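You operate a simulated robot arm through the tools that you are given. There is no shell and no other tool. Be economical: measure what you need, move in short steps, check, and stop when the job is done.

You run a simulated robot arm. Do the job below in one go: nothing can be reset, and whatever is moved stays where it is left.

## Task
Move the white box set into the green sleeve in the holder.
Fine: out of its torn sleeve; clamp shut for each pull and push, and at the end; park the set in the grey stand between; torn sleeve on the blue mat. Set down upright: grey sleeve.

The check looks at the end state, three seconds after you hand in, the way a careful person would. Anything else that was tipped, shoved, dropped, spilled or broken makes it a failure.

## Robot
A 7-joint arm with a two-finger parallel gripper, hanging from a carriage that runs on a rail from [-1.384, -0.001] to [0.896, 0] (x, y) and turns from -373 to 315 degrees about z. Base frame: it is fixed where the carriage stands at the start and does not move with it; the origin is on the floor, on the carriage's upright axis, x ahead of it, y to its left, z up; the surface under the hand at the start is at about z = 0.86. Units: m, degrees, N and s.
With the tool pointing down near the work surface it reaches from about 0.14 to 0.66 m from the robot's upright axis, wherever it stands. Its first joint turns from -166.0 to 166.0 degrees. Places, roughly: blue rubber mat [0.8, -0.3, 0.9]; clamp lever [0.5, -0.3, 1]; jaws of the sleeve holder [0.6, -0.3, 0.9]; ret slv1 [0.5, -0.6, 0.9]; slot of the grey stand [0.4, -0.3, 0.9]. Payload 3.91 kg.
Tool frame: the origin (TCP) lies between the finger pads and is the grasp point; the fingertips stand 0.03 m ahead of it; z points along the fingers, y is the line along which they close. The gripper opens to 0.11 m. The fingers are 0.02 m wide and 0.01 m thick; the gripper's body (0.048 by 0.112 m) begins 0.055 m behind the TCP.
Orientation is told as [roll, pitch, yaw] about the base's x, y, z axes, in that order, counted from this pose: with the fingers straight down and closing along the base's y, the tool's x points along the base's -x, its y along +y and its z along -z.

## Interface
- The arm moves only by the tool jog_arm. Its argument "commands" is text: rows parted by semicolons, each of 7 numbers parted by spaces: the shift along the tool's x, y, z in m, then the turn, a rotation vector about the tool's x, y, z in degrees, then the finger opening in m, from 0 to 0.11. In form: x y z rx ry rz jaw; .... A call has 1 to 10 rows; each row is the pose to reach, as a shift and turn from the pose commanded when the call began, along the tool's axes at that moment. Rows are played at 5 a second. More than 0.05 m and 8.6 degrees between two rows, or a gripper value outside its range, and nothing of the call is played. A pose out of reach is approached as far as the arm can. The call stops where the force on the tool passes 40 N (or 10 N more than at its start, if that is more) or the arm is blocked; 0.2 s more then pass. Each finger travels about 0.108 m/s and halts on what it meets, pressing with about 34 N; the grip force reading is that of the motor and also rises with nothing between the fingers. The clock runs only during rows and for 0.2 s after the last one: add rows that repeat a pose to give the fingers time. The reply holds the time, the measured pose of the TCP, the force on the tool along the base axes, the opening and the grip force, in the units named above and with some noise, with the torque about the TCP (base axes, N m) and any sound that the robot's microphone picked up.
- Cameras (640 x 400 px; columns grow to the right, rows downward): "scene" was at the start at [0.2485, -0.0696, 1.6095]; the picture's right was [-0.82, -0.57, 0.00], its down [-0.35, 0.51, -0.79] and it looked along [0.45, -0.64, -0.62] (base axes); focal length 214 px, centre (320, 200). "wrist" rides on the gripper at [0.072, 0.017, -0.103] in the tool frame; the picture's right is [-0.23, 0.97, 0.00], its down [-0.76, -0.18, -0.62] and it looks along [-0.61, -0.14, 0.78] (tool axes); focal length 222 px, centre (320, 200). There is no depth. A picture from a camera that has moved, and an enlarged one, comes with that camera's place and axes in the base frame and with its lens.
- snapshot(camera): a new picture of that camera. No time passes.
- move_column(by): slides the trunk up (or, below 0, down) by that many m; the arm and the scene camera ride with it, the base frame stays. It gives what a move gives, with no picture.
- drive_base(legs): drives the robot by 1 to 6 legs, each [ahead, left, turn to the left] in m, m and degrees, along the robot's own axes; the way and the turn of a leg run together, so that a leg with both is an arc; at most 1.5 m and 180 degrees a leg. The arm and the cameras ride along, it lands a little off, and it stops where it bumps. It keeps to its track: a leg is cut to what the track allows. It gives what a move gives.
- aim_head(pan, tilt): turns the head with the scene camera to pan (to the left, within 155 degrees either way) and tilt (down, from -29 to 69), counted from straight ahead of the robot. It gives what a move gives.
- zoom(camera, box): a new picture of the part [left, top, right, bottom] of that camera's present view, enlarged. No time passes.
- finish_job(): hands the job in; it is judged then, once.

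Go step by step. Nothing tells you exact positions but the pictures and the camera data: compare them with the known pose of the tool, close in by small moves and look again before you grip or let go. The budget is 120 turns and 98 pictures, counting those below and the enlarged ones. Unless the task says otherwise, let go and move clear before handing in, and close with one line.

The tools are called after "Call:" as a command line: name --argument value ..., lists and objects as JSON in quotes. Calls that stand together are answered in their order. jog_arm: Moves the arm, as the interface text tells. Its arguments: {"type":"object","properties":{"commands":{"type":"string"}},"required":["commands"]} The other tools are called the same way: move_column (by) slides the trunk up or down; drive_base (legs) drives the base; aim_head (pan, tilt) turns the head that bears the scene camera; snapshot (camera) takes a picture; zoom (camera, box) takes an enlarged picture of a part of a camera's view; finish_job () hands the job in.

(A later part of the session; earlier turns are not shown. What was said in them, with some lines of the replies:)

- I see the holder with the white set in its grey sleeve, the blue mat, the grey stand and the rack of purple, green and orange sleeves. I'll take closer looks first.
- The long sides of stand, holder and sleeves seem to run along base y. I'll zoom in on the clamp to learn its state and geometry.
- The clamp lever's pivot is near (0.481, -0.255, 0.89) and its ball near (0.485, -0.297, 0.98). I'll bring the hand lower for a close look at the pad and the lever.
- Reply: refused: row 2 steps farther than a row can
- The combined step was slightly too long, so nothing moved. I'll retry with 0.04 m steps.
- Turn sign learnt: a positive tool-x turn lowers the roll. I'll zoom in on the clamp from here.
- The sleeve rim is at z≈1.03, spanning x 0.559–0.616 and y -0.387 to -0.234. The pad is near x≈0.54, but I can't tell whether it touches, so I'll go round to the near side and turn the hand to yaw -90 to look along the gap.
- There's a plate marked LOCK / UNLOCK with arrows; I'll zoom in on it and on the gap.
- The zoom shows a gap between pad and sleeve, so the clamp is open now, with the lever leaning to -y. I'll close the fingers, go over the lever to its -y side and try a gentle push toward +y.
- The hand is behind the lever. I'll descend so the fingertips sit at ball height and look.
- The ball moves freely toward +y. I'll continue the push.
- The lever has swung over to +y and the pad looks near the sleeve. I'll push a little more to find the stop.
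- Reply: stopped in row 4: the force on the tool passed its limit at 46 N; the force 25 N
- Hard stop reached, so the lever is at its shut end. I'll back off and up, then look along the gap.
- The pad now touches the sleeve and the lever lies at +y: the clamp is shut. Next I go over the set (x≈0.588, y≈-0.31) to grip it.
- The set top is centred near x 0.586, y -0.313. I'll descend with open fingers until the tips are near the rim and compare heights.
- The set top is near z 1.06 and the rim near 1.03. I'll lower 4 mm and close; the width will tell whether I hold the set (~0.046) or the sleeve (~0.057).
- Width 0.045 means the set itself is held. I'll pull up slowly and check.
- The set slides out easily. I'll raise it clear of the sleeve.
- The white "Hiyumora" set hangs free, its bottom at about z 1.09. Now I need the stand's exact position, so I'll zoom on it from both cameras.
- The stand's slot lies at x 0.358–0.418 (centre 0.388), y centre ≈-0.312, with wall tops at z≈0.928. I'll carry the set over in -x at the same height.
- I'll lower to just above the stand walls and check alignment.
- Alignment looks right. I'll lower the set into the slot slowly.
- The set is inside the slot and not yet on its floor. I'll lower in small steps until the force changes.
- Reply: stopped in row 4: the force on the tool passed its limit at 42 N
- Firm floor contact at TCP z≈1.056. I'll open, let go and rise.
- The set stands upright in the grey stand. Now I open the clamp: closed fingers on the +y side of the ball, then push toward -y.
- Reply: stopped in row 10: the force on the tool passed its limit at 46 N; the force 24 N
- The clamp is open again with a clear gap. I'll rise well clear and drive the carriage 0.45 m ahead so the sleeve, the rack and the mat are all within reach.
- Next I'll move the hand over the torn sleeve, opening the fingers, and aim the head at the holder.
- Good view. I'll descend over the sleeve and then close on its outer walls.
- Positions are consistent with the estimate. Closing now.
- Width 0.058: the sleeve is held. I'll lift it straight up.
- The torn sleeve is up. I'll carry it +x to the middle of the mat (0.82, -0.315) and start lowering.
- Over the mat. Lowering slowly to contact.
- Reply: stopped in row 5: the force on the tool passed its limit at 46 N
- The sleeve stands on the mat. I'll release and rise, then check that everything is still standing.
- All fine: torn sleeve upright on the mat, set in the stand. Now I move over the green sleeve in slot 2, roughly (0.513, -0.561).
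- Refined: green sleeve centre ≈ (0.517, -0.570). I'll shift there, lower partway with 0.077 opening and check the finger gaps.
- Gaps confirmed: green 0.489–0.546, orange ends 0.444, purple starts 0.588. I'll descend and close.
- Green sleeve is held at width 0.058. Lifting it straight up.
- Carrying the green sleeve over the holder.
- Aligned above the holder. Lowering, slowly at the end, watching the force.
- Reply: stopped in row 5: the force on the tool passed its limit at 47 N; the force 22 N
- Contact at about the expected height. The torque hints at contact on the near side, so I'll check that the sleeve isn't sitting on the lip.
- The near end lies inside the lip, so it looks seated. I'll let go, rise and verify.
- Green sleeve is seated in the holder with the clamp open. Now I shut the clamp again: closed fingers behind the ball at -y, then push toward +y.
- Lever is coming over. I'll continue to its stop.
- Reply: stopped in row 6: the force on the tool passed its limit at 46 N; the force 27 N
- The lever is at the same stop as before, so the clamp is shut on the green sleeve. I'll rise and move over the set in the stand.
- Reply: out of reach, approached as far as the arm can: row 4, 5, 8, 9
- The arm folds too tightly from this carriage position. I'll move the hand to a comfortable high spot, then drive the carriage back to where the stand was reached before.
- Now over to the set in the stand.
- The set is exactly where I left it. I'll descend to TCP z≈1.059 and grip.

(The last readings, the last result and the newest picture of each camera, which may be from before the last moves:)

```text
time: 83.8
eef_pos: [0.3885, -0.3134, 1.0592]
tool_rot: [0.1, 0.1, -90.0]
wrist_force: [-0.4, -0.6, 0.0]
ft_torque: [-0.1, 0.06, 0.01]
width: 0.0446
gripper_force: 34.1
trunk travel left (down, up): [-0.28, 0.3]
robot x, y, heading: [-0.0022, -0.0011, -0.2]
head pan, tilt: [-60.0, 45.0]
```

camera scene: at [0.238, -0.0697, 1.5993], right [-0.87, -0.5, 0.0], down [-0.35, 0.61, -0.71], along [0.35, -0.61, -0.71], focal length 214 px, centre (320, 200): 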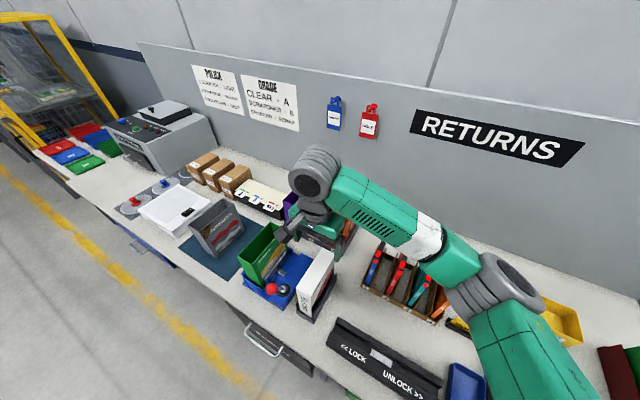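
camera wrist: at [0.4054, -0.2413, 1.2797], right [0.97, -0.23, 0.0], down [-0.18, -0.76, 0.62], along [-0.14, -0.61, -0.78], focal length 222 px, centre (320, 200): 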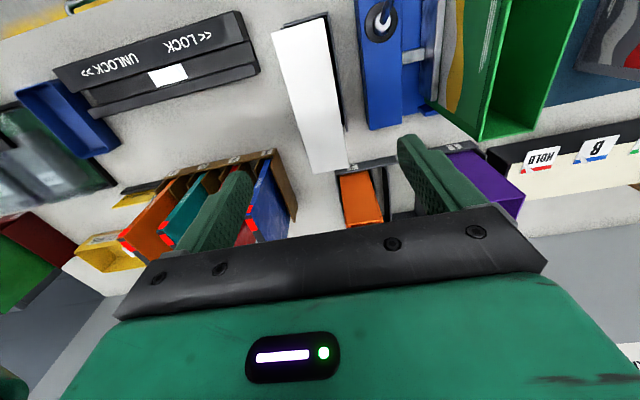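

Gripped at 0.045. Lifting.

Call:
jog_arm --commands "0 0 -0.01 0 0 0 0.03; 0 0 -0.03 0 0 0 0.03; 0 0 -0.06 0 0 0 0.03; 0 0 -0.09 0 0 0 0.03; 0 0 -0.12 0 0 0 0.03; 0 0 -0.15 0 0 0 0.03; 0 0 -0.18 0 0 0 0.03; 0 0 -0.205 0 0 0 0.03; 0 0 -0.23 0 0 0 0.03; 0 0 -0.23 0 0 0 0.03"

Call:
snapshot --camera "scene"

```text
time: 86.0
eef_pos: [0.3882, -0.3143, 1.2908]
tool_rot: [0.0, 0.1, -90.0]
wrist_force: [-0.2, 0.2, -4.3]
ft_torque: [0.02, 0.0, 0.0]
width: 0.0446
gripper_force: 34.0
trunk travel left (down, up): [-0.28, 0.3]
robot x, y, heading: [0.0007, -0.002, 0.0]
head pan, tilt: [-60.0, 45.0]
```

```text
26 pictures are left
camera scene: at [0.238, -0.0696, 1.5993], right [-0.87, -0.5, 0.0], down [-0.35, 0.61, -0.71], along [0.35, -0.61, -0.71], focal length 214 px, centre (320, 200)
```

scene: 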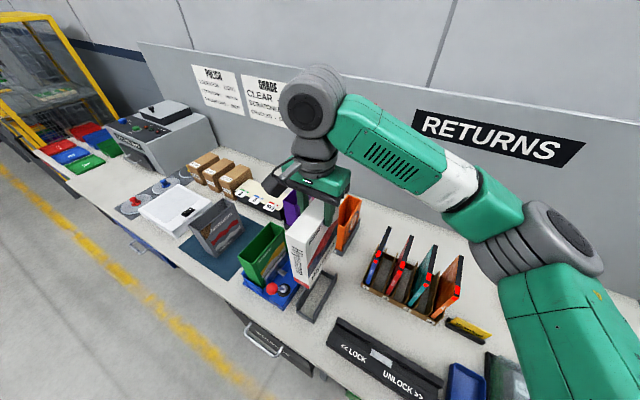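

The set is up and the green sleeve stands clamped. I'll measure the sleeve rim precisely before carrying the set over.

Call:
zoom --camera "wrist" --box '[340, 0, 540, 140]'

Call:
zoom --camera "scene" --box '[220, 210, 320, 310]'

```text
2.86 times, centred on (440, 70) of wrist
camera zoom: at [0.4061, -0.2421, 1.394], right [0.97, -0.23, 0.0], down [-0.18, -0.76, 0.62], along [-0.14, -0.6, -0.78], focal length 635 px, centre (-23, 571)
```

zoom: 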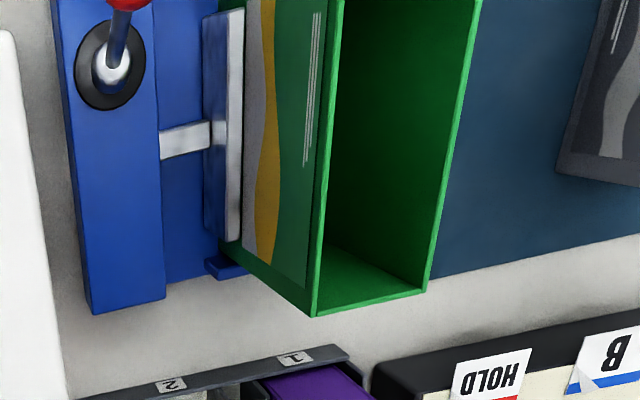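

```text
4.00 times, centred on (270, 260) of scene
camera zoom: at [0.238, -0.0696, 1.5993], right [-0.87, -0.5, 0.0], down [-0.35, 0.61, -0.71], along [0.35, -0.61, -0.71], focal length 858 px, centre (520, -40)
```

zoom: 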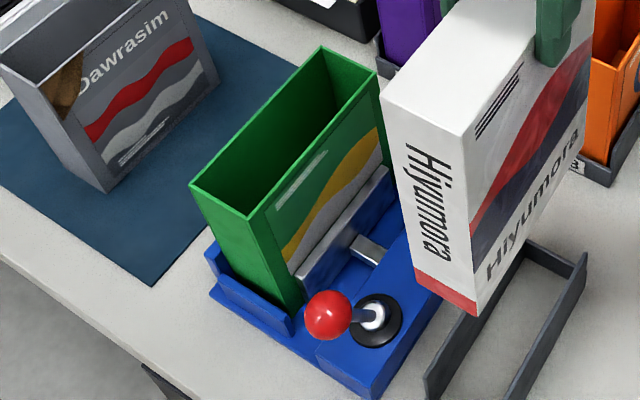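

The pad touches the sleeve. The rim centre is about (0.587, -0.311), uncertain by about 3 mm, so I'll hover the set just above the rim and compare directly.

Call:
jog_arm --commands "0 0.04 0 0 0 0 0.03; 0 0.08 0 0 0 0 0.03; 0 0.12 0 0 0 0 0.03; 0.002 0.16 0 0 0 0 0.03; 0.002 0.199 0 0 0 0 0.03; 0.002 0.199 0.02 0 0 0 0.03; 0.002 0.199 0.038 0 0 0 0.03; 0.002 0.199 0.038 0 0 0 0.03"

Call:
zoom --camera "scene" --box '[220, 190, 310, 310]'

Call:
snapshot --camera "wrist"

```text
time: 87.8
eef_pos: [0.5874, -0.3123, 1.251]
tool_rot: [0.1, 0.1, -90.0]
wrist_force: [0.0, 0.4, -4.1]
ft_torque: [-0.01, 0.02, -0.02]
width: 0.0446
gripper_force: 34.2
trunk travel left (down, up): [-0.28, 0.3]
robot x, y, heading: [-0.0035, -0.0013, -0.3]
head pan, tilt: [-60.0, 45.0]
```

```text
3.33 times, centred on (265, 250) of scene
camera zoom: at [0.2379, -0.0695, 1.5993], right [-0.87, -0.5, 0.0], down [-0.35, 0.61, -0.71], along [0.35, -0.61, -0.71], focal length 715 px, centre (503, 33)
```

zoom: 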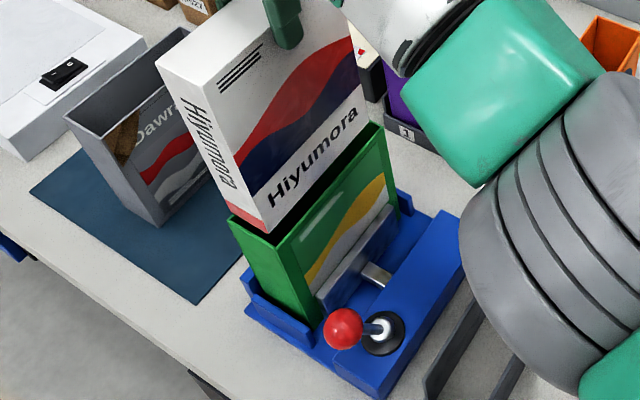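

```text
22 pictures are left
camera wrist: at [0.6049, -0.2397, 1.3546], right [0.97, -0.23, 0.0], down [-0.18, -0.76, 0.62], along [-0.14, -0.6, -0.78], focal length 222 px, centre (320, 200)
```

wrist: 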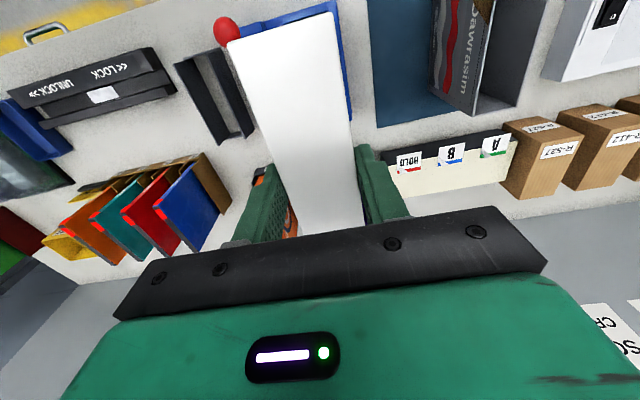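

Call:
zoom --camera "scene" --box '[245, 215, 285, 265]'

```text
8.00 times, centred on (265, 240) of scene
camera zoom: at [0.2379, -0.0695, 1.5993], right [-0.87, -0.5, 0.0], down [-0.35, 0.61, -0.71], along [0.35, -0.61, -0.71], focal length 1716 px, centre (760, -120)
```

zoom: 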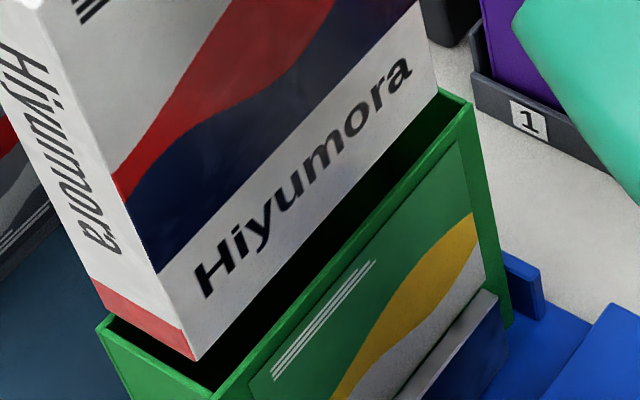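

Comparison: the set is about 3 mm too far toward +y and centred in x. I'll shift -3 mm in y and lower gently past the rim.

Call:
jog_arm --commands "-0.003 0 0.004 0 0 0 0.03; -0.003 0 0.008 0 0 0 0.03; -0.003 0 0.012 0 0 0 0.03; -0.003 0 0.016 0 0 0 0.03; -0.003 0 0.02 0 0 0 0.03; -0.003 0 0.024 0 0 0 0.03; -0.003 0 0.028 0 0 0 0.03; -0.003 0 0.032 0 0 0 0.03"

Call:
zoom --camera "scene" --box '[240, 210, 290, 270]'

```text
time: 89.6
eef_pos: [0.5874, -0.3158, 1.2196]
tool_rot: [0.1, 0.1, -90.0]
wrist_force: [0.8, -0.6, -2.7]
ft_torque: [-0.01, 0.0, -0.03]
width: 0.0446
gripper_force: 34.1
trunk travel left (down, up): [-0.28, 0.3]
robot x, y, heading: [-0.0007, 0.0015, -0.2]
head pan, tilt: [-60.0, 45.0]
```

```text
6.67 times, centred on (265, 240) of scene
camera zoom: at [0.2379, -0.0696, 1.5993], right [-0.87, -0.5, 0.0], down [-0.35, 0.61, -0.71], along [0.35, -0.61, -0.71], focal length 1430 px, centre (687, -67)
```

zoom: 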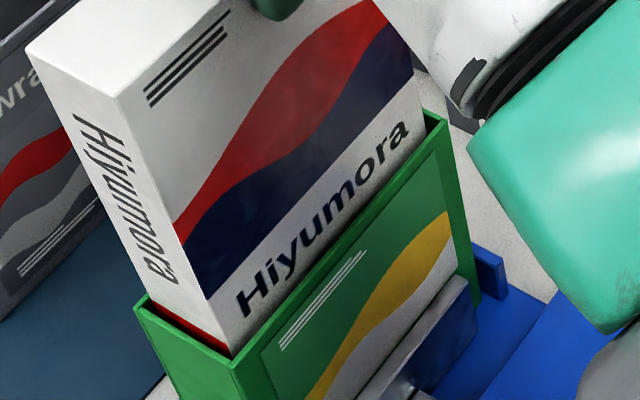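

The set has entered the sleeve without contact force. Continuing down.

Call:
jog_arm --commands "0 0 0.012 0 0 0 0.03; 0 0 0.024 0 0 0 0.03; 0 0 0.036 0 0 0 0.03; 0 0 0.048 0 0 0 0.03; 0 0 0.06 0 0 0 0.03; 0 0 0.072 0 0 0 0.03; 0 0 0.084 0 0 0 0.03; 0 0 0.096 0 0 0 0.03; 0 0 0.108 0 0 0 0.03; 0 0 0.12 0 0 0 0.03"

Call:
zoom --camera "scene" --box '[220, 190, 320, 310]'

```text
time: 91.8
eef_pos: [0.5877, -0.3135, 1.0985]
tool_rot: [0.1, 0.2, -90.0]
wrist_force: [0.3, 0.4, -4.2]
ft_torque: [-0.05, 0.0, -0.01]
width: 0.0447
gripper_force: 34.0
trunk travel left (down, up): [-0.28, 0.3]
robot x, y, heading: [-0.0033, -0.0002, -0.0]
head pan, tilt: [-60.0, 45.0]
```

```text
3.33 times, centred on (270, 250) of scene
camera zoom: at [0.2379, -0.0696, 1.5993], right [-0.87, -0.5, 0.0], down [-0.35, 0.61, -0.71], along [0.35, -0.61, -0.71], focal length 715 px, centre (487, 33)
```

zoom: 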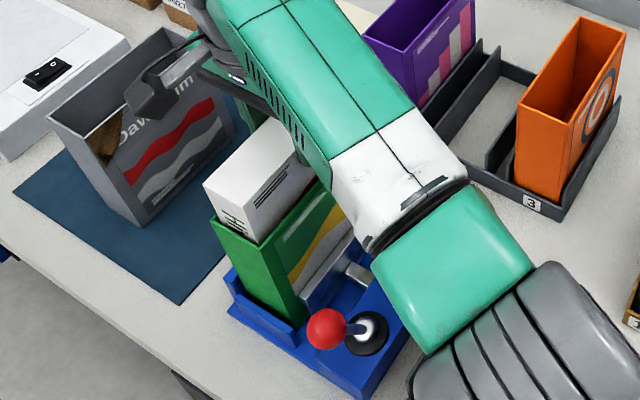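

Call:
jog_arm --commands "0 0 0.008 0 0 0 0.03; 0 0 0.016 0 0 0 0.03; 0 0 0.021 0 0 0 0.03; 0 0 0.024 0 0 0 0.03; 0 0 0.026 0 0 0 0.03; 0 0 0.028 0 0 0 0.03; 0 0 0.03 0 0 0 0.03; 0 0 0.032 0 0 0 0.03"

Call:
zoom --camera "wrist" --box '[200, 0, 440, 240]'

```text
time: 93.6
eef_pos: [0.5888, -0.3139, 1.0696]
tool_rot: [0.2, 0.0, -90.0]
wrist_force: [-5.7, 5.1, 20.8]
ft_torque: [0.65, 0.83, -0.04]
width: 0.0446
gripper_force: 34.2
trunk travel left (down, up): [-0.28, 0.3]
robot x, y, heading: [-0.0004, -0.0046, 0.1]
head pan, tilt: [-60.0, 45.0]
```

```text
1.67 times, centred on (320, 120) of wrist
camera zoom: at [0.6056, -0.2417, 1.1737], right [0.97, -0.23, 0.0], down [-0.18, -0.76, 0.62], along [-0.14, -0.61, -0.78], focal length 370 px, centre (320, 333)
```

zoom: 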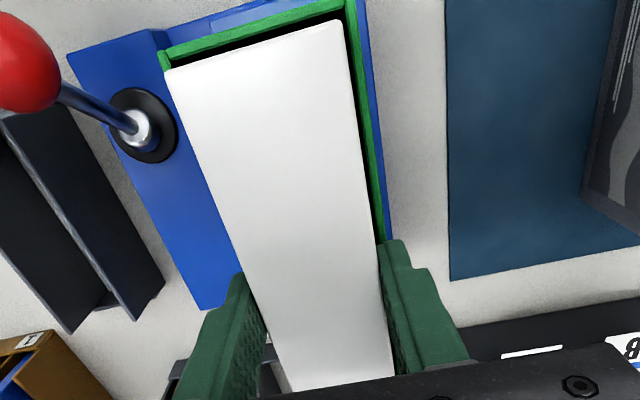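

Floor contact at the expected height, so the set is seated. I'll release and rise.

Call:
jog_arm --commands "0 0 -0.002 0 0 0 0.045; 0 0 -0.003 0 0 0 0.06; 0 0 -0.003 0 0 0 0.08; 0 0 -0.003 0 0 0 0.09; 0 0 -0.04 0 0 0 0.09; 0 0 -0.08 0 0 0 0.09; 0 0 -0.12 0 0 0 0.09; 0 0 -0.16 0 0 0 0.09; 0 0 -0.2 0 0 0 0.09"

Call:
snapshot --camera "wrist"

Call:
zoom --camera "scene" --box '[220, 190, 320, 310]'

```text
time: 95.6
eef_pos: [0.5852, -0.3167, 1.269]
tool_rot: [-0.1, 0.2, -89.9]
wrist_force: [0.0, -0.3, -0.1]
ft_torque: [-0.04, 0.01, -0.05]
width: 0.0899
gripper_force: 0.1
trunk travel left (down, up): [-0.28, 0.3]
robot x, y, heading: [-0.0022, 0.0013, -0.1]
head pan, tilt: [-60.0, 45.0]
```

```text
17 pictures are left
camera wrist: at [0.6042, -0.244, 1.3717], right [0.97, -0.23, 0.0], down [-0.18, -0.76, 0.62], along [-0.14, -0.6, -0.78], focal length 222 px, centre (320, 200)
```

wrist: 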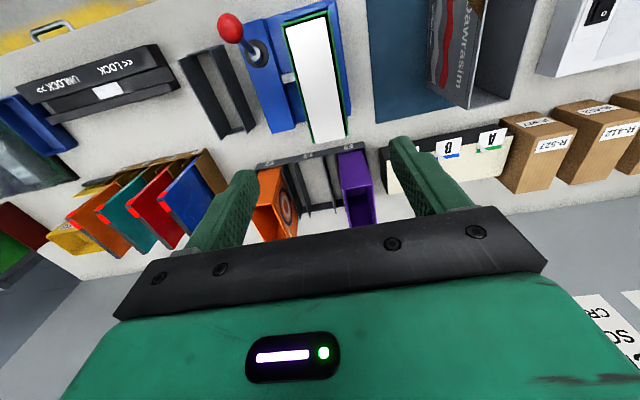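

```text
3.33 times, centred on (270, 250) of scene
camera zoom: at [0.238, -0.0697, 1.5992], right [-0.87, -0.5, 0.0], down [-0.35, 0.61, -0.71], along [0.35, -0.61, -0.71], focal length 715 px, centre (487, 33)
```

zoom: 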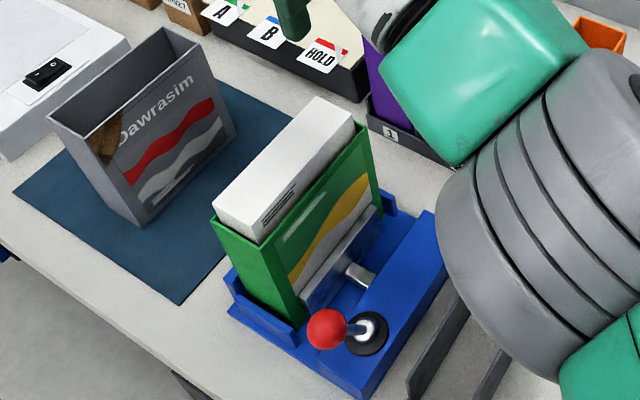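

The white set sits fully in the green sleeve, the clamp is shut, the torn sleeve stands upright on the mat, and the hand is clear. I'm handing in.

Call:
finish_job

```text
The job is handed in.
```

The job is handed in: the white set is in the green sleeve in the holder with the clamp shut, and the torn grey sleeve stands upright on the blue mat; my last pictures showed nothing else tipped or moved.
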